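You operate a simulated robot arm through the tools that you are given. There is no shell and no other tool. Be economical: measure what you need, move in short steps, check, and stop when the job is done.

You run a simulated two-armed robot. Do the job below in one go: nothing can be reset, and whatever is moved stays where it is left.

TASK
Pick up the brown strainer with one hand, pass it to the other hand and put it on the middle shelf of the spares stand. Set down upright: brown strainer.
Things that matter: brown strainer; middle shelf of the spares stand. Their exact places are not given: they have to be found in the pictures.

It is judged by the outcome, as a careful person would: the job done as asked, and still so three seconds after it is handed in. It fails if anything else is knocked over, pushed out of place, dropped, spilled or broken.

THE ROBOT
Two 7-joint arms with two-finger parallel grippers on one trunk, on a base that drives. Base frame: it is fixed to the floor where the robot stands at the start and does not move with it; the origin is under the middle of the robot, x ahead of it, y to its left, z up. Lengths are in m, angles in degrees, forces in N, time in s.
The left shoulder is at the start at [0.05, 0.165, 1.08], the right one opposite. With the tool pointing down near the work surface each hand reaches from about 0.24 to 0.7 m from the robot's upright axis, wherever it stands, measured 20 degrees to its own side. Places, roughly: middle shelf of the spares stand [0.6, -1.2, 0.5]. Payload 3.91 kg a hand.
Tool frame (each hand has its own): the origin (TCP) lies between the finger pads and is the grasp point; the fingertips stand 0.03 m ahead of it; z points along the fingers, y is the line along which they close. Largest opening 0.11 m; finger width 0.02, thickness 0.01; the body of the gripper, 0.048 by 0.112 m, starts 0.055 m behind the TCP.
Orientation is that of the tool frame in the base frame, as a unit quaternion [w, x, y, z]. With the fingers straight down and closing along the base's y, the tool's x points along the base's -x, its y along +y and its z along -z.

THE INTERFACE
- The arms move only by the tool apply_moves. It takes "left_deltas", "right_deltas" or both (then of equal length, played together; a hand with none holds still); each is a list of rows, each a list of 7 numbers: the shift along the tool's x, y, z in m, then the turn, a rotation vector about the tool's x, y, z in degrees, then the opening, from 0 (shut) to 1 (fully open). In form: [[tx, ty, tz, rx, ry, rz, fingers], ...]. A call has 1 to 10 rows; each row is the pose to reach, as a shift and turn from the pose commanded when the call began, along the tool's axes at that moment. Rows are played at 5 a second. More than 0.05 m and 8.6 degrees between two rows, or a gripper value outside its range, and nothing of the call is played. Where a pose cannot be reached the arm comes as near as it can. A force on the tool above 40 N (or 10 N above the force at the start of the call, whichever is more), or a blocked arm, ends the call early, and 0.2 s more pass. Each finger travels about 0.045 m/s and halts on what it meets, pressing with about 32 N; the grip force reading is that of the motor and also rises with nothing between the fingers. The clock runs only during rows and for 0.2 s after the last one: add rows that repeat a pose to give the fingers time. It gives the time, the measured TCP pose, the force on the tool (base axes), the opening and the grip force at its end, in the units of the frame above (readings bear some noise), with the torque about the TCP (base axes, N m) and any sound that the robot's microphone picked up.
- Cameras (640 x 400 px; columns grow to the right, rows downward): "scene" is now at [0.1178, -0.0198, 1.2616]; the picture's right is [-0.21, -0.98, 0.00], its down [-0.44, 0.09, -0.89] and it looks along [0.87, -0.19, -0.45] (base axes); focal length 294 px, centre (320, 200). "left" rides on the left gripper at [0.072, -0.017, -0.103] in its tool frame; the picture's right is [0.23, 0.97, 0.00], its down [-0.76, 0.18, -0.62] and it looks along [-0.61, 0.14, 0.78] (tool axes); focal length 222 px, centre (320, 200). "right" rides on the right gripper at [0.072, 0.017, -0.103] in its tool frame; the picture's right is [-0.23, 0.97, 0.00], its down [-0.76, -0.18, -0.62] and it looks along [-0.61, -0.14, 0.78] (tool axes); focal length 222 px, centre (320, 200).
- grab_frame(camera): a new picture of that camera. No time passes.
- move_column(by): slides the trunk up (or, below 0, down) by that many m; the arms and the scene camera ride with it, the base frame stays. It gives what a move gives, with no picture.
- steer(legs): drives the robot by 1 to 6 legs, each [ahead, left, turn to the left] in m, m and degrees, along the robot's own axes; the way and the turn of a leg run together, so that a leg with both is an arc; at most 1.5 m and 180 degrees a leg. The arms and the cameras ride along, it lands a little off, and it stops where it bumps. It gives what a move gives.
- aim_head(pan, tilt): turns the head with the scene camera to pan (to the left, within 80 degrees either way) and tilt (down, from -29 to 69), counted from straight ahead of the robot. It gives what a move gives.
- pixel_to_xyz(camera, pixels): there is no depth. For up to 12 entries [column, row, z] of the newest picture of that camera ("zoom" is the newest enlarged one), the place [x, y] in the base frame at which the ray of that pixel passes the height z, good to about 0.003 m. No time passes.
- enlarge(camera, box): a new picture of the part [left, top, right, bottom] of that camera's present view, enlarged. No time passes.
- close_job(): hands the job in; it is judged then, once.

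Keep the steps short. Do not move on a guess: measure, check each grasp and each placing, and mend mistakes. In all there are 80 turns and 62 pictures (those below and enlarged ones count). Leave the grippers open and the arms clear of the work at the hand-in unless told otherwise, and finish with a single line.

The tools are called after "Request:" as a command line: name --argument value ..., lists and objects as JSON in quotes. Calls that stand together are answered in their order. apply_moves: Moves the arms, as the interface text tells. Its arguments: {"type":"object","properties":{"left_deltas":{"type":"array"},"right_deltas":{"type":"array"}},"required":[]} The other tools are called the same way: move_column (by) slides the trunk up or down; steer (legs) drives the base; aim_head (pan, tilt) turns the head that bears the scene camera; grab_frame (camera) takes a picture; pixel_to_xyz (camera, pixels) gives the place at which the rays of pixels pass given heights; enlarge (camera, box) takes an enlarged picture of a part of a camera's view; close_job () hands the job in.

At the start:

```text
clock: 0.0
left_eef_pos: [0.4061, 0.0883, 1.0921]
left_ee_rot: [0.001, -0.002, 1.0, 0.0]
left_wrist_force: [-0.2, -0.2, -0.1]
left_torque: [0.0, 0.01, 0.02]
left_width: 0.1098
left_gripper_force: 0.1
right_eef_pos: [0.3541, -0.2173, 1.1464]
right_ee_rot: [0.0, 0.0, 1.0, 0.0]
right_wrist_force: [0.2, -0.2, 1.1]
right_torque: [0.01, 0.03, 0.02]
right_width: 0.1099
right_gripper_force: 0.0
trunk travel left (down, up): [-0.3, 0.203]
robot x, y, heading: [0.0011, -0.0004, -0.1]
head pan, tilt: [-12.0, 26.8]
```

scene: 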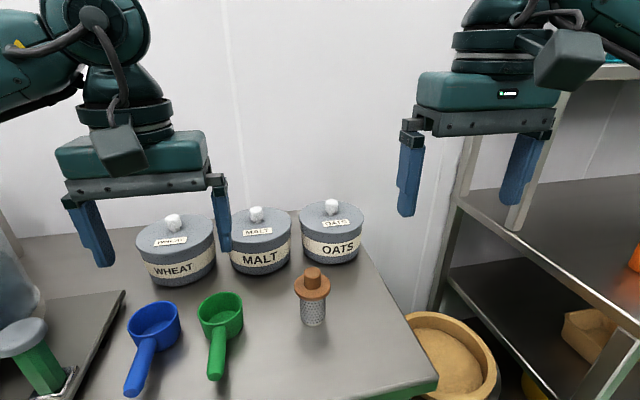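
right: 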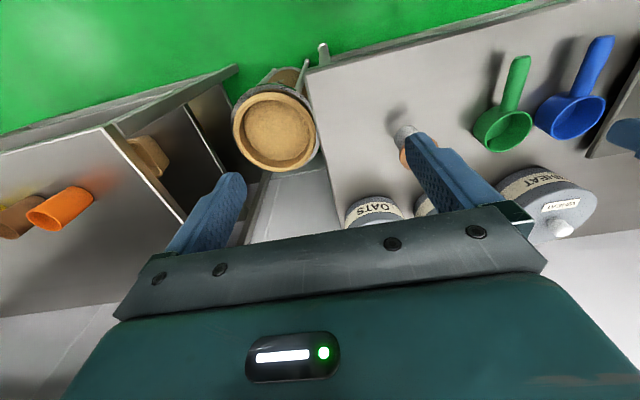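
left: 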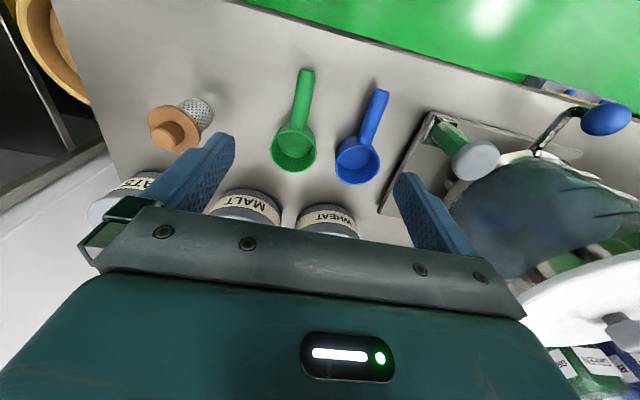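

The brown strainer looks like the brown-capped mesh piece at about (312,295) in the scene picture. I'll enlarge it to see its shape, then turn the head towards the stand.

Request:
enlarge --camera "scene" --box '[240, 230, 400, 350]'

Request:
pixel_to_xyz --camera "scene" --pixels '[[312, 322, 0.75], [312, 322, 0.8], [312, 322, 0.85], [312, 270, 0.9], [312, 322, 0.7], [437, 385, 0.75], [437, 385, 0.8]]'

Request:
pixel_to_xyz --camera "left" --pixels '[[208, 108, 0.75], [208, 108, 0.8], [208, 108, 0.85], [208, 108, 0.7], [175, 130, 0.9]]'

Request:
aim_head --pan -60 --tilt 30

Request:
grab_frame --camera "scene"

```text
3.33 times, centred on (320, 290) of scene
```

zoom: 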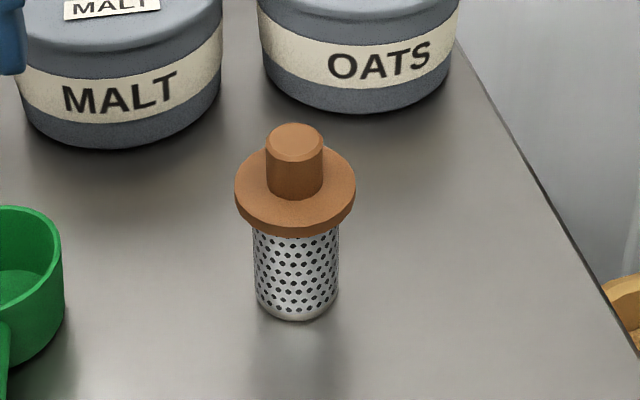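

```text
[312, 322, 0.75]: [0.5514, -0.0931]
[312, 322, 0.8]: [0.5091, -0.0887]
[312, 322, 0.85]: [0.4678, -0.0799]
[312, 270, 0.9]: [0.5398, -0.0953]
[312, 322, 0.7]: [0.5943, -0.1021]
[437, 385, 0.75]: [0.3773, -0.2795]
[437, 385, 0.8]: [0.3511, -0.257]
```

```text
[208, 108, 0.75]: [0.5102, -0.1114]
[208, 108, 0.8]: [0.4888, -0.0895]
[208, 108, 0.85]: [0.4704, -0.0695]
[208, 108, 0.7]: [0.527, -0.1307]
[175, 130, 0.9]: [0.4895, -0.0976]
```

```text
clock: 1.2
left_eef_pos: [0.4079, 0.0888, 1.0907]
left_ee_rot: [0.001, 0.0, 1.0, 0.0]
left_wrist_force: [0.4, 0.6, -0.7]
left_torque: [0.0, 0.01, -0.04]
left_width: 0.1101
left_gripper_force: 0.1
right_eef_pos: [0.3548, -0.218, 1.144]
right_ee_rot: [0.001, -0.001, 1.0, 0.0]
right_wrist_force: [-0.3, 0.1, 0.1]
right_torque: [-0.02, 0.01, -0.01]
right_width: 0.1099
right_gripper_force: 0.0
trunk travel left (down, up): [-0.3, 0.203]
robot x, y, heading: [-0.0018, 0.0037, -0.0]
head pan, tilt: [-60.0, 30.0]
```

```text
57 pictures are left
```

scene: 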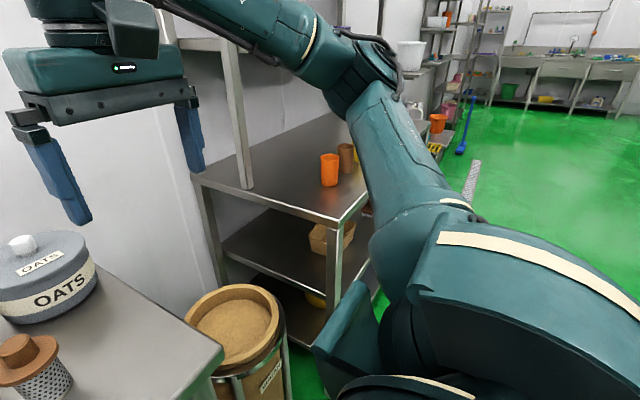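

The stand is clear: its shelves hold an orange cup (upper one) and a tan box (the one below, roughly z 0.5). I'll move the right hand aside and bring the left hand above and behind the strainer so I can measure it.

Request:
apply_moves --left_deltas '[[0, 0, 0, 0, 0, 0, 1], [0, -0.045, 0, 0, 0, 0, 1], [0, -0.09, 0, 0, 0, 0, 1], [0, -0.135, 0, 0, 0, 0, 1], [0, -0.175, 0, 0, 0, 0, 1], [0, -0.175, 0, 0, 0, 0, 1]]' --right_deltas '[[0, -0.045, 0, 0, 0, 0, 1], [0, -0.09, 0, 0, 0, 0, 1], [0, -0.135, 0, 0, 0, 0, 1], [0, -0.18, 0, 0, 0, 0, 1], [0, -0.2, 0, 0, 0, 0, 1], [0, -0.2, 0, 0, 0, 0, 1]]'

Request:
grab_frame --camera "left"

Request:
aim_head --pan -15 --tilt 35

Request:
enlarge --camera "scene" --box '[200, 150, 440, 300]'

```text
clock: 2.6
left_eef_pos: [0.408, -0.087, 1.09]
left_ee_rot: [0.001, -0.001, 1.0, 0.001]
left_wrist_force: [0.1, -0.5, 0.0]
left_torque: [0.02, -0.02, 0.0]
left_width: 0.1099
left_gripper_force: 0.1
right_eef_pos: [0.357, -0.4151, 1.146]
right_ee_rot: [0.0, 0.0, 1.0, 0.0]
right_wrist_force: [0.1, 0.6, 0.3]
right_torque: [0.02, -0.03, 0.02]
right_width: 0.11
right_gripper_force: 0.0
trunk travel left (down, up): [-0.3, 0.203]
robot x, y, heading: [0.0034, 0.0008, 0.0]
head pan, tilt: [-60.0, 30.0]
```

```text
56 pictures are left
```

left: 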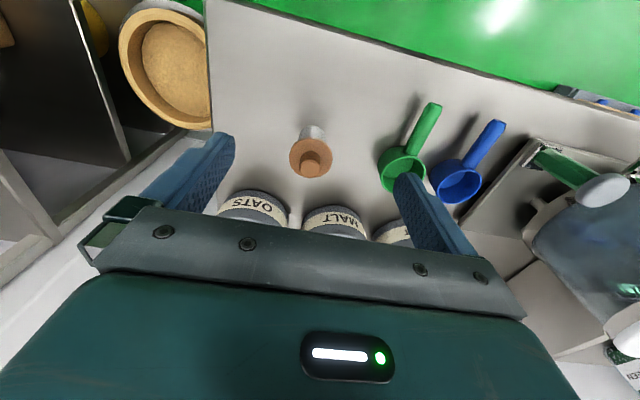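

```text
clock: 3.7
left_eef_pos: [0.4081, -0.0871, 1.0888]
left_ee_rot: [0.0, 0.0, 1.0, 0.0]
left_wrist_force: [-0.1, -0.3, 0.0]
left_torque: [0.01, -0.02, -0.04]
left_width: 0.11
left_gripper_force: 0.0
right_eef_pos: [0.3579, -0.4158, 1.1465]
right_ee_rot: [0.0, 0.001, 1.0, 0.0]
right_wrist_force: [-0.2, -0.3, 0.1]
right_torque: [0.03, 0.03, 0.02]
right_width: 0.1101
right_gripper_force: 0.1
trunk travel left (down, up): [-0.3, 0.203]
robot x, y, heading: [-0.0037, 0.0013, 0.2]
head pan, tilt: [-15.0, 35.0]
```

```text
2.67 times, centred on (320, 225) of scene
```

zoom: 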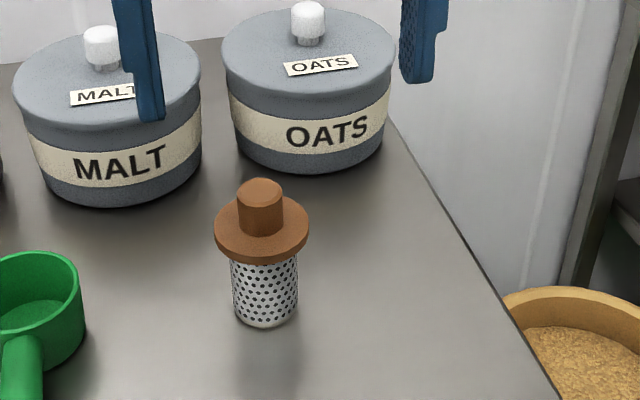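

I'll triangulate the knob top and mesh bottom between the two cameras.

Request:
pixel_to_xyz --camera "zoom" --pixels '[[260, 188, 0.85], [260, 188, 0.9], [260, 188, 0.95], [215, 233, 0.88], [308, 233, 0.88], [231, 290, 0.83], [297, 290, 0.83], [264, 312, 0.75], [264, 312, 0.8], [264, 312, 0.85], [560, 400, 0.8]]'

Request:
enlarge --camera "left" --box '[260, 100, 360, 200]'

```text
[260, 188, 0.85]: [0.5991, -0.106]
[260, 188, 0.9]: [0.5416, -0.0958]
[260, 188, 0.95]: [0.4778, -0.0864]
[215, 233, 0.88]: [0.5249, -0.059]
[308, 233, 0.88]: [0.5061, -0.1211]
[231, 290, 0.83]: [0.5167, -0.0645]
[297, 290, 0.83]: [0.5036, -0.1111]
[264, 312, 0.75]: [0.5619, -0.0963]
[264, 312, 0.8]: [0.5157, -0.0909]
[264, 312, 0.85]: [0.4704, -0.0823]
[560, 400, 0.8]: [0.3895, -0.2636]
```

```text
4.00 times, centred on (310, 150) of left
```

zoom: 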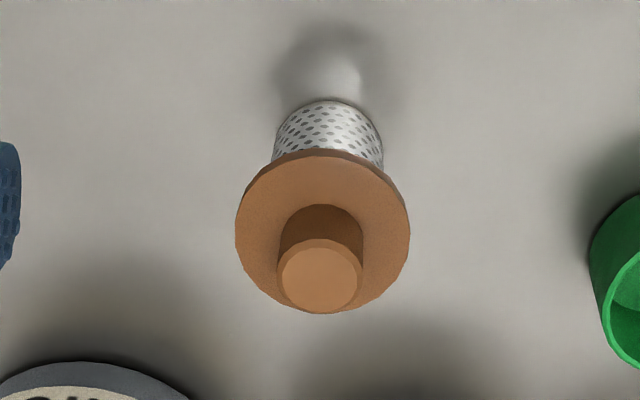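

Request:
pixel_to_xyz --camera "zoom" --pixels '[[320, 275, 0.85], [320, 275, 0.9], [320, 275, 0.95], [328, 100, 0.75], [328, 100, 0.8], [328, 100, 0.85], [280, 275, 0.9], [362, 275, 0.9], [235, 228, 0.87], [410, 228, 0.87]]'

```text
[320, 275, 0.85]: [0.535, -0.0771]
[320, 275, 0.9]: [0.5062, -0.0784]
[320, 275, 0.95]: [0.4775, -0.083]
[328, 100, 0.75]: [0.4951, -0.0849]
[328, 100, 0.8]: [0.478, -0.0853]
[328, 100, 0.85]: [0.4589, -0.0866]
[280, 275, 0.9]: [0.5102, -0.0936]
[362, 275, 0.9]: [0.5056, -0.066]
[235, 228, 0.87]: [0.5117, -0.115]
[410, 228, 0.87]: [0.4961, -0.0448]
```

Triangulated: knob top at about (0.478, -0.085, 0.95) and table at about 0.84. The strainer is about 0.11 tall, with a flange 0.06 wide at z 0.92 and a knob 0.024 wide. I'll put the left hand above it and check.

Request:
apply_moves --left_deltas '[[-0.035, 0.002, 0, 0, 0, 0, 1], [-0.07, 0.003, 0, 0, 0, 0, 1], [-0.07, 0.003, 0.04, 0, 0, 0, 0.8], [-0.07, 0.003, 0.08, 0, 0, 0, 0.7], [-0.07, 0.003, 0.08, 0, 0, 0, 0.7]]'

Request:
enlarge --camera "left" --box '[180, 60, 460, 235]'

Request:
grab_frame --camera "scene"

```text
clock: 4.9
left_eef_pos: [0.4777, -0.0869, 1.0136]
left_ee_rot: [0.0, 0.0, 1.0, -0.001]
left_wrist_force: [-0.2, 0.0, 0.4]
left_torque: [-0.02, -0.01, 0.01]
left_width: 0.0771
left_gripper_force: 0.0
right_eef_pos: [0.3578, -0.4165, 1.1457]
right_ee_rot: [0.0, 0.0, 1.0, 0.001]
right_wrist_force: [0.0, 0.7, -0.1]
right_torque: [0.02, 0.0, -0.02]
right_width: 0.1099
right_gripper_force: 0.0
trunk travel left (down, up): [-0.3, 0.203]
robot x, y, heading: [-0.0017, 0.0018, -0.1]
head pan, tilt: [-15.0, 35.0]
```

```text
2.29 times, centred on (320, 148) of left
```

zoom: 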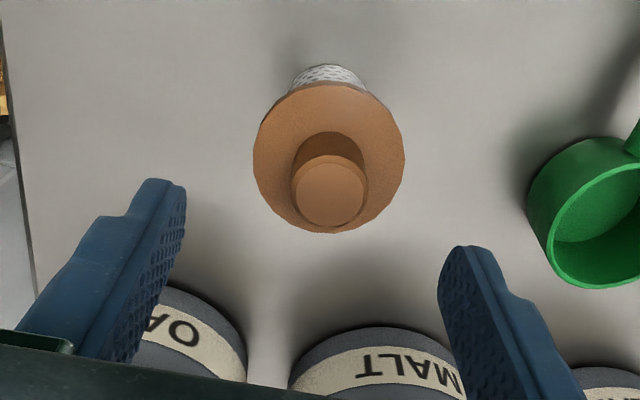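

```text
52 pictures are left
```

scene: 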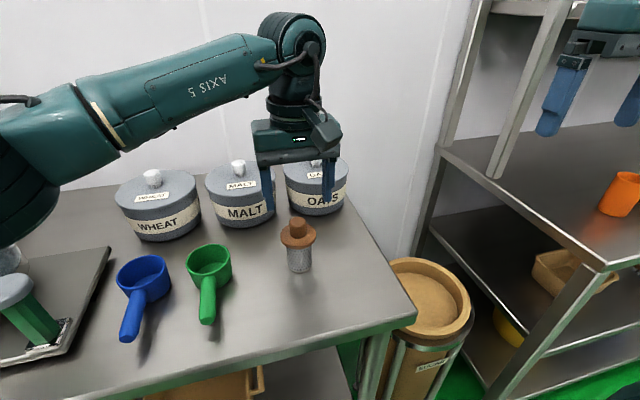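

I'll check where the knob lies in this closer view.

Request:
pixel_to_xyz --camera "zoom" --pixels '[[329, 192, 0.95], [329, 192, 0.945], [329, 192, 0.955], [293, 192, 0.95], [367, 192, 0.95], [253, 155, 0.92], [405, 155, 0.92], [329, 84, 0.91], [329, 233, 0.91]]'

Request:
enlarge --camera "scene" --box '[250, 180, 350, 280]'

Request:
pixel_to_xyz --camera "scene" --pixels '[[297, 222, 0.94], [297, 222, 0.95], [300, 269, 0.84], [300, 269, 0.83], [300, 269, 0.85]]'

```text
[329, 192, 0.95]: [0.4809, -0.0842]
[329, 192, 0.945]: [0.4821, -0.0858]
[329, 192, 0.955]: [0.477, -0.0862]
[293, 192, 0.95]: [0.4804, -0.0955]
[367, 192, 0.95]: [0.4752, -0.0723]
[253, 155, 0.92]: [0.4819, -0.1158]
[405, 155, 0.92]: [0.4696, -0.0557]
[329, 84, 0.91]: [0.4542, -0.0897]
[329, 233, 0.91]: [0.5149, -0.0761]
```

```text
4.00 times, centred on (300, 230) of scene
```

zoom: 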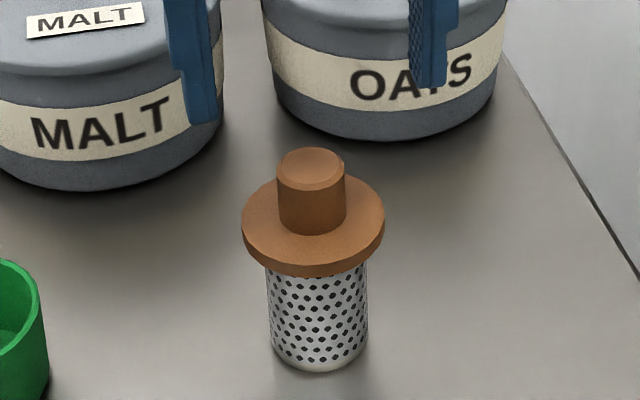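

```text
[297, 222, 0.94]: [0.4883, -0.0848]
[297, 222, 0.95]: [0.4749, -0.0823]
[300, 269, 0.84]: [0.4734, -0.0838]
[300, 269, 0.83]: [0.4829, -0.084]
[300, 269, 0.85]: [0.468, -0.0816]
```

The knob centre at (0.479, -0.085) matches the hand to within 2 mm. Next the left hand goes down to TCP z about 0.953, with the tips just above the flange, and closes on the knob.

Request:
apply_moves --left_deltas '[[-0.001, 0.002, 0.03, 0, 0, 0, 0.7], [-0.001, 0.002, 0.06, 0, 0, 0, 0.7], [-0.001, 0.002, 0.06, 0, 0, 0, 0.3], [-0.001, 0.002, 0.06, 0, 0, 0, 0.05], [-0.001, 0.002, 0.06, 0, 0, 0, 0.05], [-0.001, 0.002, 0.06, 0, 0, 0, 0.05], [-0.001, 0.002, 0.06, 0, 0, 0, 0.05]]'

Request:
enlarge --camera "scene" --box '[250, 180, 350, 280]'

```text
clock: 6.5
left_eef_pos: [0.4787, -0.0818, 0.9526]
left_ee_rot: [0.0, -0.001, 1.0, 0.0]
left_wrist_force: [0.2, 0.0, 0.0]
left_torque: [-0.02, 0.03, 0.01]
left_width: 0.0585
left_gripper_force: 32.1
right_eef_pos: [0.3577, -0.4154, 1.1461]
right_ee_rot: [0.0, 0.0, 1.0, 0.0]
right_wrist_force: [-1.1, 0.3, -0.9]
right_torque: [0.0, 0.01, 0.01]
right_width: 0.1099
right_gripper_force: 0.1
trunk travel left (down, up): [-0.3, 0.203]
robot x, y, heading: [-0.0016, -0.001, 0.2]
head pan, tilt: [-15.0, 35.0]
```

```text
4.00 times, centred on (300, 230) of scene
```

zoom: 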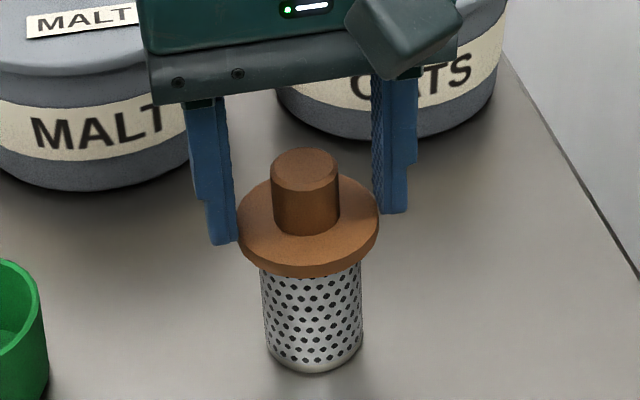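

The fingers closed on the flange rim (width 0.0585), not on the knob, so the flange sits a little higher than I estimated. I'll open, rise 8 mm and close again.

Request:
apply_moves --left_deltas '[[0, 0, 0, 0, 0, 0, 0.4], [0, 0, 0, 0, 0, 0, 0.7], [0, 0, 0, 0, 0, 0, 0.7], [0, -0.001, -0.009, 0, 0, 0, 0.7], [0, -0.001, -0.009, 0, 0, 0, 0.4], [0, -0.001, -0.009, 0, 0, 0, 0.05], [0, -0.001, -0.009, 0, 0, 0, 0.05], [0, -0.001, -0.009, 0, 0, 0, 0.05], [0, -0.001, -0.009, 0, 0, 0, 0.05]]'

Request:
enlarge --camera "scene" --box '[250, 180, 350, 280]'

```text
clock: 8.5
left_eef_pos: [0.4777, -0.0817, 0.961]
left_ee_rot: [0.001, -0.001, 1.0, 0.0]
left_wrist_force: [0.7, -0.6, 2.2]
left_torque: [0.1, -0.06, 0.02]
left_width: 0.0267
left_gripper_force: 31.9
right_eef_pos: [0.3575, -0.4163, 1.1442]
right_ee_rot: [0.0, 0.0, 1.0, 0.0]
right_wrist_force: [0.8, 0.6, -0.3]
right_torque: [0.0, 0.0, -0.02]
right_width: 0.1099
right_gripper_force: 0.1
trunk travel left (down, up): [-0.3, 0.203]
robot x, y, heading: [-0.0006, 0.0001, 0.2]
head pan, tilt: [-15.0, 35.0]
```

```text
4.00 times, centred on (300, 230) of scene
```

zoom: 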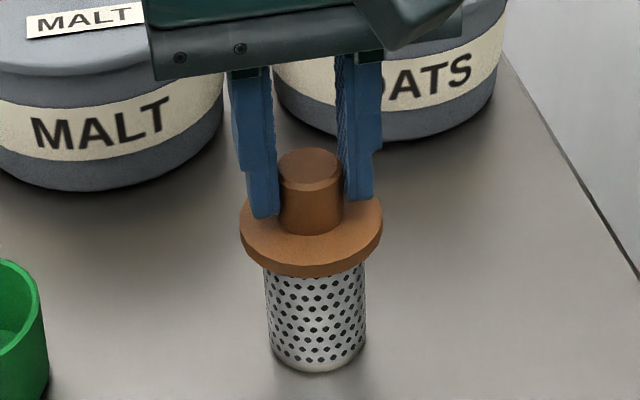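

The left hand now holds the knob (width 0.0267, 32 N). Lifting straight up.

Request:
apply_moves --left_deltas '[[0, 0, -0.02, 0, 0, 0, 0.05], [0, 0, -0.06, 0, 0, 0, 0.05], [0, 0, -0.1, 0, 0, 0, 0.05], [0, 0, -0.14, 0, 0, 0, 0.05], [0, 0, -0.18, 0, 0, 0, 0.05], [0, 0, -0.18, 0, 0, 0, 0.05]]'

Request:
grab_frame --camera "scene"

```text
clock: 9.9
left_eef_pos: [0.4746, -0.0831, 1.1397]
left_ee_rot: [0.001, 0.0, 1.0, 0.001]
left_wrist_force: [0.9, -0.2, -0.4]
left_torque: [0.02, 0.02, 0.01]
left_width: 0.0056
left_gripper_force: 0.0
right_eef_pos: [0.358, -0.4155, 1.1468]
right_ee_rot: [0.0, -0.001, 1.0, 0.0]
right_wrist_force: [-0.1, -0.8, 0.2]
right_torque: [0.0, -0.01, 0.01]
right_width: 0.11
right_gripper_force: 0.0
trunk travel left (down, up): [-0.3, 0.203]
robot x, y, heading: [-0.0026, -0.0017, -0.0]
head pan, tilt: [-15.0, 35.0]
```

```text
48 pictures are left
```

scene: 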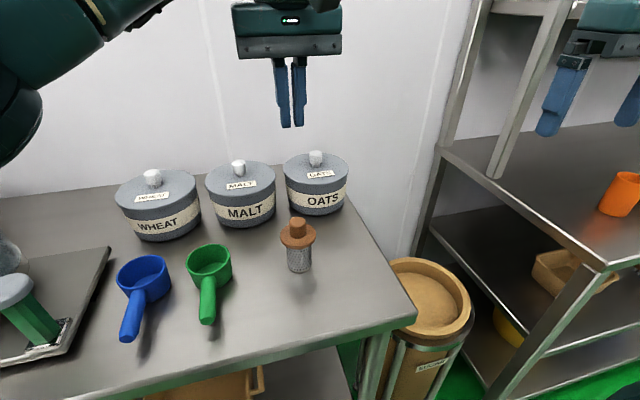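

The grip slipped off and the strainer is still standing in place. The knob was probably off-centre in x under the fingers, so I'll go back above it, open up and re-measure.

Request:
apply_moves --left_deltas '[[0.03, 0, 0.02, 0, 0, 0, 0.3], [0.06, 0, 0.06, 0, 0, 0, 0.5], [0.07, 0, 0.09, 0, 0, 0, 0.7], [0.07, 0, 0.09, 0, 0, 0, 0.7], [0.07, 0, 0.09, 0, 0, 0, 0.7]]'

Request:
enlarge --camera "left" --box '[270, 100, 370, 200]'

Request:
enlarge --camera "scene" --box '[250, 200, 350, 280]'

```text
clock: 11.1
left_eef_pos: [0.4053, -0.0821, 1.0481]
left_ee_rot: [0.0, -0.002, 1.0, 0.001]
left_wrist_force: [1.0, 0.4, 0.6]
left_torque: [-0.02, -0.03, -0.01]
left_width: 0.0771
left_gripper_force: 0.0
right_eef_pos: [0.358, -0.416, 1.1448]
right_ee_rot: [0.0, -0.001, 1.0, 0.0]
right_wrist_force: [0.1, -0.1, 1.1]
right_torque: [0.01, -0.02, 0.03]
right_width: 0.1097
right_gripper_force: 0.1
trunk travel left (down, up): [-0.3, 0.203]
robot x, y, heading: [-0.0024, 0.0015, 0.3]
head pan, tilt: [-15.0, 35.0]
```

```text
4.00 times, centred on (320, 150) of left
```

zoom: 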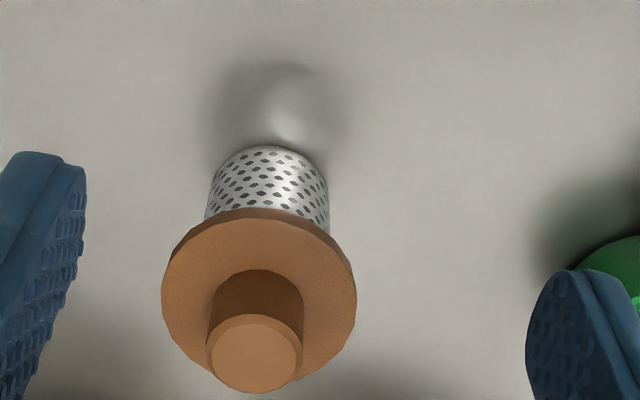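

```text
5.00 times, centred on (300, 240) of scene
```

zoom: 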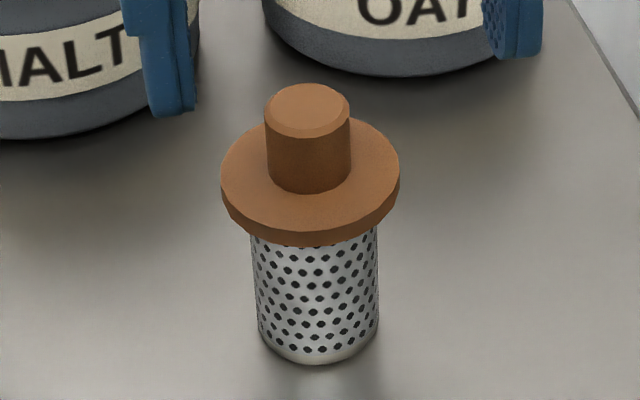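

Request:
pixel_to_xyz --camera "left" --pixels '[[303.5, 188.7, 0.94], [303.5, 188.7, 0.95], [303.5, 188.7, 0.96], [305, 177, 0.92], [305, 177, 0.93], [307, 136, 0.84], [307, 136, 0.85], [303, 152, 0.91]]'

Request:
pixel_to_xyz --camera "zoom" --pixels '[[307, 107, 0.93], [307, 107, 0.94], [307, 107, 0.95], [307, 107, 0.96], [310, 178, 0.91], [310, 178, 0.92], [310, 178, 0.93], [318, 340, 0.83], [318, 340, 0.84], [318, 340, 0.85], [265, 112, 0.945], [350, 112, 0.945]]'

```text
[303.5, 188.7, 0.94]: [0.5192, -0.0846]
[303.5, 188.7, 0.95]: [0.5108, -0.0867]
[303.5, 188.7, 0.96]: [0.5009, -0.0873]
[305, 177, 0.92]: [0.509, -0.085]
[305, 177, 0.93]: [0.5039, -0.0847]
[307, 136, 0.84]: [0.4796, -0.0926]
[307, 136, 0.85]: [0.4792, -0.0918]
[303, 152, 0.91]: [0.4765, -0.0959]
```

```text
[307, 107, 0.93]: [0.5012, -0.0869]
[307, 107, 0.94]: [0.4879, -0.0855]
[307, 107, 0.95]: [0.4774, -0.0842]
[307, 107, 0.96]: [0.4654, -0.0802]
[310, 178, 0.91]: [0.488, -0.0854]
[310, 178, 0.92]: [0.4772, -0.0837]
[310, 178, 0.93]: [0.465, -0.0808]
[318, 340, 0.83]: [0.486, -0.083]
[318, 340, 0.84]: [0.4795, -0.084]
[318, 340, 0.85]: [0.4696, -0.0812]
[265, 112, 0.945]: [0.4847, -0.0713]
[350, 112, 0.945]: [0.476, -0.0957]
```

The "left" values probably refer to an older full picture, so I'll take a fresh left frame and measure on that.

Request:
enlarge --camera "left" --box '[270, 100, 370, 200]'

Request:
pixel_to_xyz --camera "zoom" --pixels '[[254, 355, 0.94], [254, 355, 0.95], [254, 355, 0.96], [256, 308, 0.92], [256, 308, 0.93], [260, 305, 0.92], [160, 300, 0.92], [356, 300, 0.92], [270, 145, 0.84], [206, 350, 0.95], [302, 350, 0.95]]'

```text
4.00 times, centred on (320, 150) of left
```

zoom: 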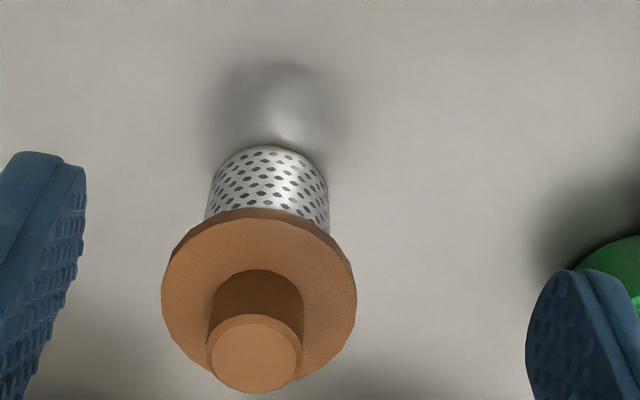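

```text
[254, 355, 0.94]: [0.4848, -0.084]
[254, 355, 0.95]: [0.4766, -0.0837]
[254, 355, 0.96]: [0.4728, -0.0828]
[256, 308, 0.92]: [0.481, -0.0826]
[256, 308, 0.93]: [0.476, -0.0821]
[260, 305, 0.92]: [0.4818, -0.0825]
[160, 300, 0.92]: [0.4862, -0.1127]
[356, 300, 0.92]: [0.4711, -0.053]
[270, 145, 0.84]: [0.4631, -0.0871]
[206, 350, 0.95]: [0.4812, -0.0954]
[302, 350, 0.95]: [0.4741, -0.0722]
```

With consistent values the knob is at (0.478, -0.083), top 0.95, flange top about 0.925. The earlier grip was centred but only the fingertips touched. I'll take the flange rim deep in the pads instead (TCP z about 0.921); the knob top stays clear of the palm.

Request:
apply_moves --left_deltas '[[-0.04, -0.001, 0, 0, 0, 0, 1], [-0.0725, -0.001, 0, 0, 0, 0, 1], [-0.0725, -0.001, 0.03, 0, 0, 0, 1], [-0.0725, -0.001, 0.06, 0, 0, 0, 1], [-0.0725, -0.001, 0.095, 0, 0, 0, 1], [-0.0725, -0.001, 0.127, 0, 0, 0, 1], [-0.0725, -0.001, 0.127, 0, 0, 0, 0.7]]'

Request:
enlarge --camera "scene" --box '[250, 180, 350, 280]'

Request:
enlarge --camera "left" --box '[180, 60, 460, 235]'

```text
clock: 12.7
left_eef_pos: [0.4816, -0.0867, 0.9253]
left_ee_rot: [0.0, -0.001, 1.0, 0.0]
left_wrist_force: [0.1, -0.7, 0.2]
left_torque: [-0.03, -0.03, 0.01]
left_width: 0.0769
left_gripper_force: 0.1
right_eef_pos: [0.3573, -0.4144, 1.1468]
right_ee_rot: [0.0, 0.001, 1.0, 0.0]
right_wrist_force: [0.2, -0.7, 0.2]
right_torque: [0.03, 0.02, 0.04]
right_width: 0.11
right_gripper_force: 0.0
trunk travel left (down, up): [-0.3, 0.203]
robot x, y, heading: [0.0022, -0.0008, 0.1]
head pan, tilt: [-15.0, 35.0]
```

```text
4.00 times, centred on (300, 230) of scene
```

zoom: 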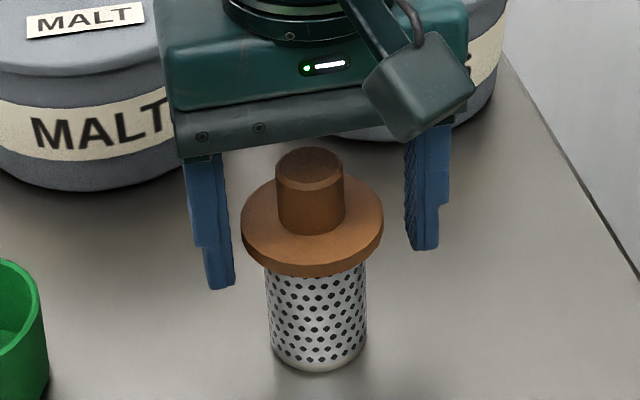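

```text
2.29 times, centred on (320, 148) of left
```

zoom: 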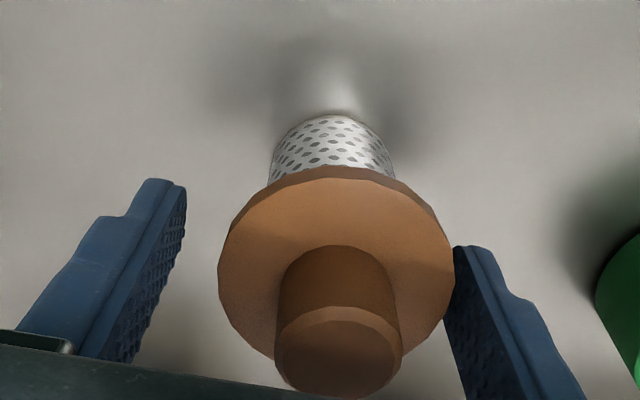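

The fingers straddle the flange, with the hand about 3 mm too far right. I'll correct that and close on the rim.

Request:
apply_moves --left_deltas '[[0.002, 0.003, 0.002, 0, 0, 0, 0.7], [0.002, 0.003, 0.002, 0, 0, 0, 0.4], [0.002, 0.003, 0.002, 0, 0, 0, 0.35], [0.002, 0.003, 0.002, 0, 0, 0, 0.35], [0.002, 0.003, 0.002, 0, 0, 0, 0.35]]'

```text
clock: 13.9
left_eef_pos: [0.4804, -0.0827, 0.924]
left_ee_rot: [0.0, -0.001, 1.0, 0.0]
left_wrist_force: [0.9, 0.3, 0.4]
left_torque: [0.02, -0.06, -0.01]
left_width: 0.059
left_gripper_force: 31.9
right_eef_pos: [0.3578, -0.4158, 1.1457]
right_ee_rot: [0.0, 0.0, 1.0, 0.001]
right_wrist_force: [0.4, 0.8, -0.1]
right_torque: [0.02, 0.0, 0.02]
right_width: 0.1099
right_gripper_force: 0.0
trunk travel left (down, up): [-0.3, 0.203]
robot x, y, heading: [-0.0022, 0.0008, -0.3]
head pan, tilt: [-15.0, 35.0]
```

It's gripping at 0.059. A slow lift of 2 cm, then a check.

Request:
apply_moves --left_deltas '[[0, 0, -0.005, 0, 0, 0, 0.35], [0, 0, -0.01, 0, 0, 0, 0.35], [0, 0, -0.015, 0, 0, 0, 0.35], [0, 0, -0.02, 0, 0, 0, 0.35], [0, 0, -0.03, 0, 0, 0, 0.35]]'

Request:
enlarge --camera "scene" --box '[250, 180, 350, 280]'

```text
clock: 15.1
left_eef_pos: [0.4798, -0.0812, 0.9527]
left_ee_rot: [0.0, -0.001, 1.0, 0.0]
left_wrist_force: [0.0, 0.5, -1.6]
left_torque: [0.02, 0.02, 0.04]
left_width: 0.0591
left_gripper_force: 31.6
right_eef_pos: [0.3574, -0.416, 1.1451]
right_ee_rot: [0.0, 0.001, 1.0, 0.0]
right_wrist_force: [-0.1, -0.8, -0.6]
right_torque: [-0.03, 0.02, 0.01]
right_width: 0.11
right_gripper_force: 0.1
trunk travel left (down, up): [-0.3, 0.203]
robot x, y, heading: [-0.0006, 0.0028, -0.2]
head pan, tilt: [-15.0, 35.0]
```

```text
4.00 times, centred on (300, 230) of scene
```

zoom: 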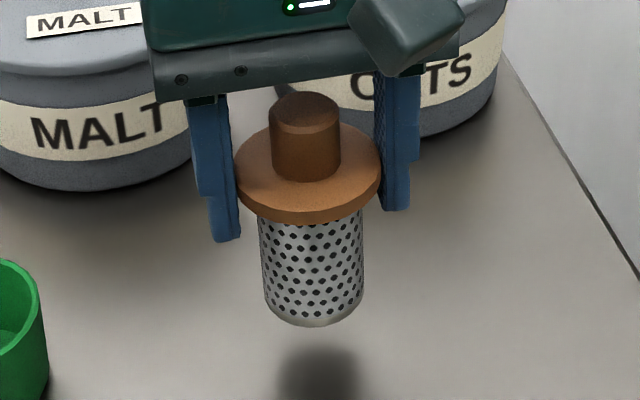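

The strainer is lifted, upright and firm. Next the left hand raises it to handover height, while the right hand starts turning so its fingers point to the robot's left with the camera side up.

Request:
apply_moves --left_deltas '[[0, 0, -0.02, 0, 0, 0, 0.35], [0, 0, -0.04, 0, 0, 0, 0.35], [0, 0, -0.06, 0, 0, 0, 0.35], [0, 0, -0.08, 0, 0, 0, 0.35], [0, 0, -0.1, 0, 0, 0, 0.35], [0, 0, -0.12, 0, 0, 0, 0.35], [0, 0.005, -0.14, 0, 0, 0, 0.35], [0.01, 0.01, -0.16, 0, 0, 0, 0.35], [0.02, 0.02, -0.167, 0, 0, 0, 0.35], [0.03, 0.025, -0.167, 0, 0, 0, 0.35]]' --right_deltas '[[0, 0, 0, -4.9, 4.9, 4.9, 1], [0, 0, 0, -9.8, 9.8, 9.8, 1], [0, 0, 0, -14.7, 14.7, 14.7, 1], [0, 0, 0, -19.6, 19.6, 19.6, 1], [0, 0, 0, -24.5, 24.5, 24.5, 1], [0, 0, 0, -29.4, 29.4, 29.4, 1], [0, 0, 0, -34.3, 34.3, 34.3, 1], [0, 0, 0, -39.2, 39.2, 39.2, 1], [0, 0, 0, -44.1, 44.1, 44.1, 1], [0, 0, 0, -49.0, 49.0, 49.0, 1]]'

Request:
grab_frame --camera "scene"

```text
clock: 17.3
left_eef_pos: [0.4487, -0.0562, 1.118]
left_ee_rot: [-0.002, -0.001, 1.0, 0.0]
left_wrist_force: [-0.5, 0.1, -1.9]
left_torque: [0.01, 0.0, 0.02]
left_width: 0.0592
left_gripper_force: 32.3
right_eef_pos: [0.323, -0.3974, 1.1438]
right_ee_rot: [-0.39, 0.391, 0.737, 0.391]
right_wrist_force: [0.8, -0.7, -0.2]
right_torque: [0.0, 0.02, 0.04]
right_width: 0.1102
right_gripper_force: 0.0
right hand out of reach, approached as far as the arm can: row 4, 5, 6, 7, 8, 9, 10
trunk travel left (down, up): [-0.3, 0.203]
robot x, y, heading: [0.0024, -0.0014, -0.2]
head pan, tilt: [-15.0, 35.0]
```

```text
41 pictures are left
```

scene: 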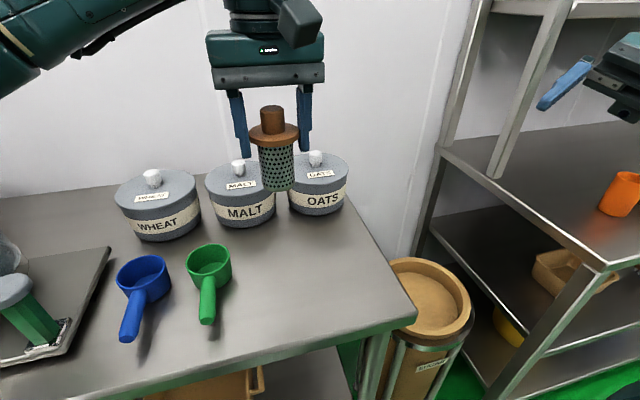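

The right wrist is turning properly but its position limit is close out there. I'll finish the turn while bringing it in front, to a pre-grasp at about (0.449, -0.21, 1.082).

Request:
apply_moves --right_deltas '[[-0.0059, 0.024, 0.03, -3.37, 3.37, 3.37, 1], [-0.0118, 0.048, 0.06, -6.73, 6.73, 6.73, 1], [-0.0177, 0.072, 0.0905, -10.1, 10.1, 10.1, 1], [-0.0237, 0.096, 0.1207, -13.47, 13.47, 13.47, 1], [-0.0296, 0.12, 0.151, -16.83, 16.83, 16.83, 1], [-0.0355, 0.144, 0.181, -20.2, 20.2, 20.2, 1], [-0.0355, 0.144, 0.181, -20.2, 20.2, 20.2, 1]]'

Request:
grab_frame --camera "scene"

Request:
grab_frame --camera "right"

```text
clock: 18.9
left_eef_pos: [0.4483, -0.0559, 1.1178]
left_ee_rot: [0.0, -0.001, 1.0, -0.001]
left_wrist_force: [0.7, 0.6, -1.3]
left_torque: [0.01, 0.01, 0.01]
left_width: 0.0591
left_gripper_force: 32.2
right_eef_pos: [0.4138, -0.1863, 1.0776]
right_ee_rot: [-0.499, 0.5, 0.501, 0.5]
right_wrist_force: [0.7, 0.0, 0.2]
right_torque: [-0.01, 0.04, 0.0]
right_width: 0.1099
right_gripper_force: 0.0
trunk travel left (down, up): [-0.3, 0.203]
robot x, y, heading: [-0.0014, -0.0013, -0.2]
head pan, tilt: [-15.0, 35.0]
```

```text
40 pictures are left
```

scene: 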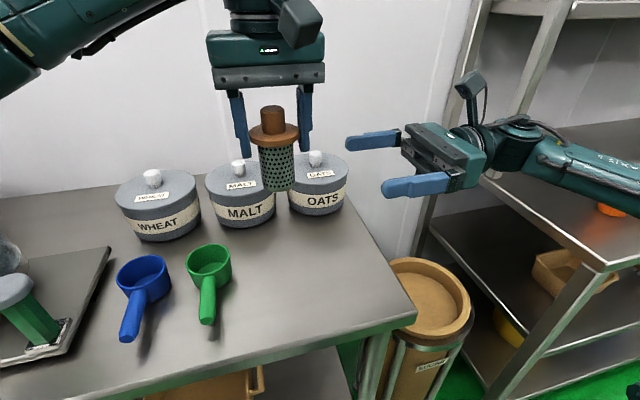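

```text
39 pictures are left
```

right: 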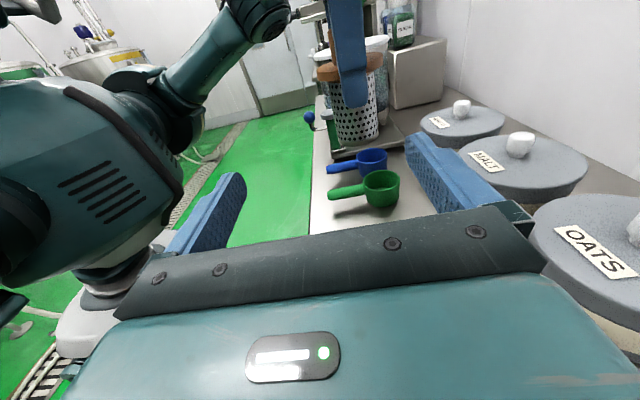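

Orientation is exactly as wanted. Aligning in x and z first (tool y = base x, tool x = up), before going in.

Request:
apply_moves --right_deltas '[[0.002, 0.017, 0, 0, 0, 0, 1], [0.004, 0.034, 0, 0, 0, 0, 1], [0.004, 0.034, 0, 0, 0, 0, 1]]'

Request:
enlarge --camera "scene" --box '[200, 60, 440, 210]'

```text
clock: 19.7
left_eef_pos: [0.4484, -0.0549, 1.1172]
left_ee_rot: [0.0, -0.002, 1.0, 0.0]
left_wrist_force: [-0.4, 0.3, -1.4]
left_torque: [0.01, 0.01, -0.01]
left_width: 0.059
left_gripper_force: 31.9
right_eef_pos: [0.449, -0.184, 1.0829]
right_ee_rot: [-0.5, 0.5, 0.501, 0.499]
right_wrist_force: [0.8, -0.1, -0.5]
right_torque: [-0.03, -0.02, 0.04]
right_width: 0.1101
right_gripper_force: 0.1
trunk travel left (down, up): [-0.3, 0.203]
robot x, y, heading: [-0.0004, 0.0001, 0.0]
head pan, tilt: [-15.0, 35.0]
```

```text
2.67 times, centred on (320, 135) of scene
```

zoom: 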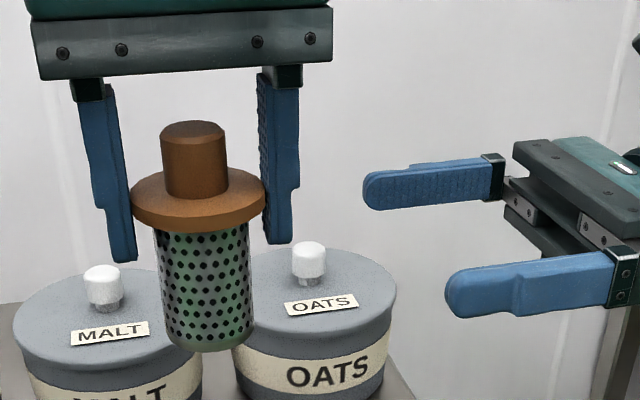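

Alignment looks right: the right fingers will pass in front of and behind the mesh, below the flange, with the left fingertip between them. Moving in with small steps, stopping 1 cm short of the axis to keep the right palm off the left finger.

Request:
apply_moves --right_deltas '[[0, -0.001, 0.025, 0, 0, 0, 1], [0, -0.001, 0.05, 0, 0, 0, 1], [0, -0.001, 0.07, 0, 0, 0, 1], [0, -0.001, 0.09, 0, 0, 0, 1], [0, -0.001, 0.105, 0, 0, 0, 1], [0, -0.001, 0.118, 0, 0, 0, 1], [0, -0.001, 0.118, 0, 0, 0, 1]]'

Request:
enlarge --camera "scene" --box '[200, 60, 440, 210]'

Request:
grab_frame --camera "right"

```text
clock: 21.3
left_eef_pos: [0.4475, -0.056, 1.1179]
left_ee_rot: [0.0, -0.001, 1.0, 0.0]
left_wrist_force: [0.4, 0.4, -1.4]
left_torque: [0.03, 0.0, 0.01]
left_width: 0.059
left_gripper_force: 31.9
right_eef_pos: [0.4464, -0.0671, 1.0844]
right_ee_rot: [-0.499, 0.5, 0.501, 0.5]
right_wrist_force: [1.2, -1.0, 0.6]
right_torque: [0.02, -0.02, 0.0]
right_width: 0.11
right_gripper_force: 0.2
trunk travel left (down, up): [-0.3, 0.203]
robot x, y, heading: [-0.0013, 0.0007, -0.0]
head pan, tilt: [-15.0, 35.0]
```

```text
2.67 times, centred on (320, 135) of scene
```

zoom: 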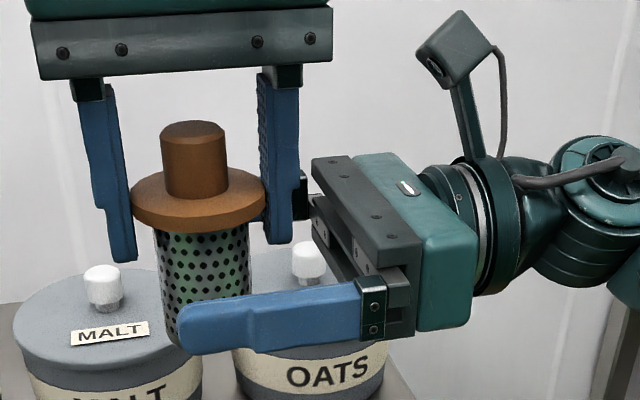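

```text
36 pictures are left
```

right: 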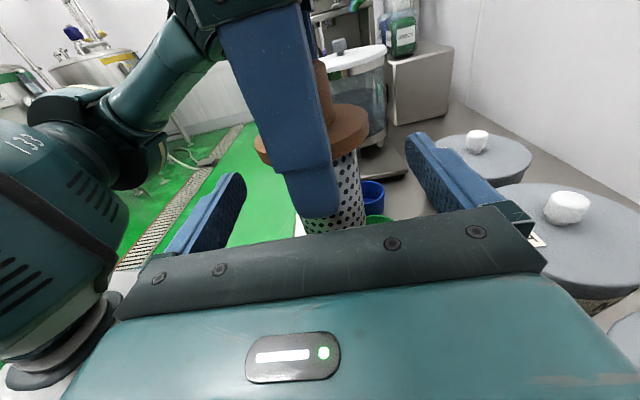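

The fingers are on both sides of the mesh with nothing touching. Closing the right hand on the mesh.

Request:
apply_moves --right_deltas '[[0, 0, 0, 0, 0, 0, 0.7], [0, 0, 0, 0, 0, 0, 0.45], [0, 0, 0, 0, 0, 0, 0.25], [0, 0, 0, 0, 0, 0, 0.25], [0, 0, 0, 0, 0, 0, 0.25], [0, 0, 0, 0, 0, 0, 0.25]]'

Request:
enlarge --camera "scene" --box '[200, 60, 440, 210]'

```text
clock: 22.7
left_eef_pos: [0.4469, -0.0571, 1.1188]
left_ee_rot: [-0.001, 0.002, 1.0, 0.0]
left_wrist_force: [-12.7, -1.8, -0.6]
left_torque: [0.02, 0.26, 0.03]
left_width: 0.0593
left_gripper_force: 31.7
right_eef_pos: [0.4479, -0.0671, 1.0834]
right_ee_rot: [-0.499, 0.501, 0.5, 0.501]
right_wrist_force: [11.0, 0.8, 0.7]
right_torque: [-0.02, 0.17, -0.14]
right_width: 0.0414
right_gripper_force: 32.0
trunk travel left (down, up): [-0.3, 0.203]
robot x, y, heading: [-0.0041, -0.0024, 0.0]
head pan, tilt: [-15.0, 35.0]
```

```text
2.67 times, centred on (320, 135) of scene
```

zoom: 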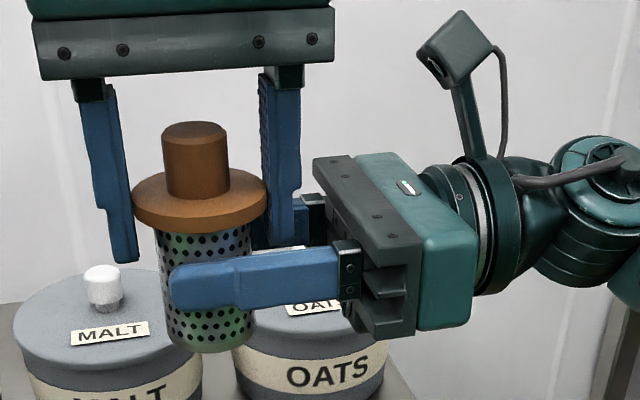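

The right hand holds the mesh (0.0414, 32 N). I'll open the left only about 5 mm a side, because the right palm is behind its finger, then raise it straight up.

Request:
apply_moves --left_deltas '[[0, 0, 0, 0, 0, 0, 0.56], [0, 0, 0, 0, 0, 0, 0.62], [0, 0, 0, 0, 0, 0, 0.62], [0, 0, 0, 0, 0, 0, 0.62]]'

Request:
enlarge --camera "scene" --box '[200, 60, 440, 210]'

```text
clock: 23.7
left_eef_pos: [0.4497, -0.0565, 1.1173]
left_ee_rot: [0.0, -0.001, 1.0, 0.0]
left_wrist_force: [-0.1, 0.4, -0.5]
left_torque: [0.0, 0.0, -0.02]
left_width: 0.068
left_gripper_force: 0.0
right_eef_pos: [0.4482, -0.0665, 1.0848]
right_ee_rot: [-0.5, 0.499, 0.502, 0.499]
right_wrist_force: [-0.5, -0.6, 0.0]
right_torque: [-0.03, 0.02, 0.02]
right_width: 0.0415
right_gripper_force: 32.0
trunk travel left (down, up): [-0.3, 0.203]
robot x, y, heading: [0.0001, 0.0001, -0.0]
head pan, tilt: [-15.0, 35.0]
```

```text
2.67 times, centred on (320, 135) of scene
```

zoom: 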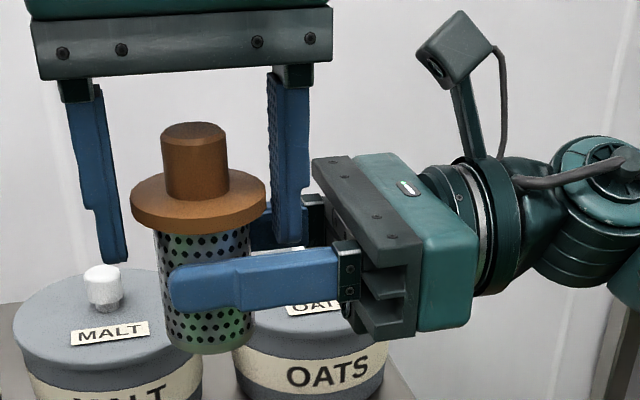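

The right hand alone holds the strainer. Raising the left hand clear, then moving it away to the left.

Request:
apply_moves --left_deltas '[[0, 0, -0.02, 0, 0, 0, 0.62], [0, 0, -0.05, 0, 0, 0, 0.62], [0, 0, -0.08, 0, 0, 0, 0.62], [0, 0, -0.11, 0, 0, 0, 0.62], [0, 0.04, -0.13, 0, 0, 0, 0.8], [0.01, 0.085, -0.13, 0, 0, 0, 1], [0.03, 0.13, -0.13, 0, 0, 0, 1], [0.06, 0.17, -0.12, 0, 0, 0, 1], [0.09, 0.21, -0.1, 0, 0, 0, 1], [0.12, 0.25, -0.1, 0, 0, 0, 1]]'

Request:
aim_head --pan -65 --tilt 35

Request:
grab_frame --camera "scene"

```text
refused: row 8 steps farther than a row can; nothing moved
```

```text
clock: 24.9
left_eef_pos: [0.4488, -0.0563, 1.119]
left_ee_rot: [-0.001, -0.001, 1.0, 0.0]
left_wrist_force: [-0.3, 0.1, -1.5]
left_torque: [0.03, -0.01, 0.02]
left_width: 0.0681
left_gripper_force: 0.1
right_eef_pos: [0.4463, -0.0673, 1.0844]
right_ee_rot: [-0.5, 0.5, 0.5, 0.5]
right_wrist_force: [0.0, 0.2, -0.8]
right_torque: [-0.03, -0.02, 0.02]
right_width: 0.0414
right_gripper_force: 32.3
trunk travel left (down, up): [-0.3, 0.203]
robot x, y, heading: [-0.0007, -0.0006, -0.0]
head pan, tilt: [-65.0, 35.0]
```

```text
33 pictures are left
```

scene: 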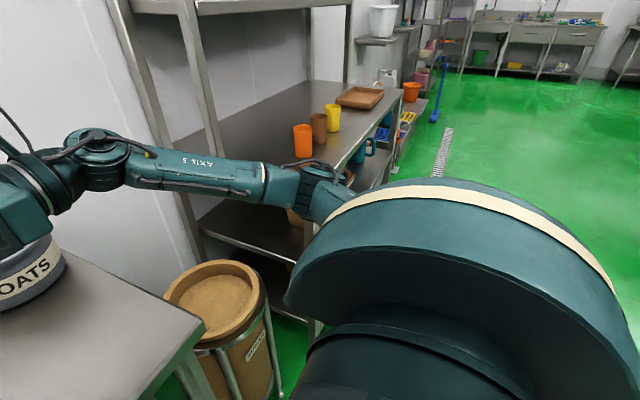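

One row stepped too far, so nothing moved. Repeating with shorter steps.

Request:
apply_moves --left_deltas '[[0, 0, -0.02, 0, 0, 0, 0.62], [0, 0, -0.05, 0, 0, 0, 0.62], [0, 0, -0.08, 0, 0, 0, 0.62], [0, 0, -0.11, 0, 0, 0, 0.62], [0, 0.035, -0.13, 0, 0, 0, 0.8], [0.01, 0.075, -0.13, 0, 0, 0, 1], [0.03, 0.11, -0.13, 0, 0, 0, 1], [0.055, 0.145, -0.12, 0, 0, 0, 1], [0.08, 0.18, -0.11, 0, 0, 0, 1], [0.1, 0.22, -0.1, 0, 0, 0, 1]]'

Request:
aim_head --pan -40 --tilt 35

Request:
grab_frame --camera "scene"

```text
clock: 27.1
left_eef_pos: [0.3482, 0.1666, 1.2219]
left_ee_rot: [0.0, -0.001, 1.0, -0.001]
left_wrist_force: [-0.7, 0.0, 0.4]
left_torque: [-0.01, -0.01, 0.0]
left_width: 0.1101
left_gripper_force: 0.0
right_eef_pos: [0.4461, -0.0659, 1.0843]
right_ee_rot: [-0.499, 0.5, 0.501, 0.5]
right_wrist_force: [0.1, 0.5, -0.9]
right_torque: [-0.03, 0.0, 0.01]
right_width: 0.0415
right_gripper_force: 32.0
trunk travel left (down, up): [-0.3, 0.203]
robot x, y, heading: [0.0015, 0.0007, 0.1]
head pan, tilt: [-65.0, 35.0]
```

```text
clock: 27.9
left_eef_pos: [0.3479, 0.1653, 1.222]
left_ee_rot: [0.001, -0.001, 1.0, 0.0]
left_wrist_force: [-0.4, -0.7, -0.1]
left_torque: [-0.02, 0.0, -0.01]
left_width: 0.1101
left_gripper_force: 0.1
right_eef_pos: [0.4473, -0.0665, 1.084]
right_ee_rot: [-0.499, 0.5, 0.5, 0.5]
right_wrist_force: [-0.3, 1.0, 0.2]
right_torque: [0.0, -0.03, 0.02]
right_width: 0.0414
right_gripper_force: 32.6
trunk travel left (down, up): [-0.3, 0.203]
robot x, y, heading: [-0.0017, -0.0002, -0.0]
head pan, tilt: [-40.0, 35.0]
```

```text
32 pictures are left
```

scene: 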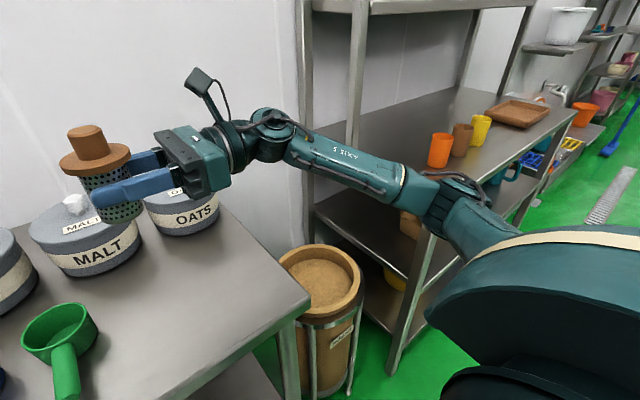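

The left hand is clear. I'll measure the stand's front post foot and the nearby items before driving.

Request:
pixel_to_xyz --camera "scene" --pixels '[[392, 372, 0], [350, 392, 0], [405, 274, 0.5], [577, 108, 0.85], [577, 108, 0.9], [330, 345, 0.84], [310, 298, 0.84], [545, 205, 0], [600, 215, 0]]'

```text
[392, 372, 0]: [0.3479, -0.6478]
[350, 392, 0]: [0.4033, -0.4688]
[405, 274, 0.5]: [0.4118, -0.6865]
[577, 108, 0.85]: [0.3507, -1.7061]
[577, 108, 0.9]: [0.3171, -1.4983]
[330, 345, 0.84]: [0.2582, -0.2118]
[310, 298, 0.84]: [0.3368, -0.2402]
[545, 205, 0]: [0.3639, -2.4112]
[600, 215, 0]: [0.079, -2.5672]
```

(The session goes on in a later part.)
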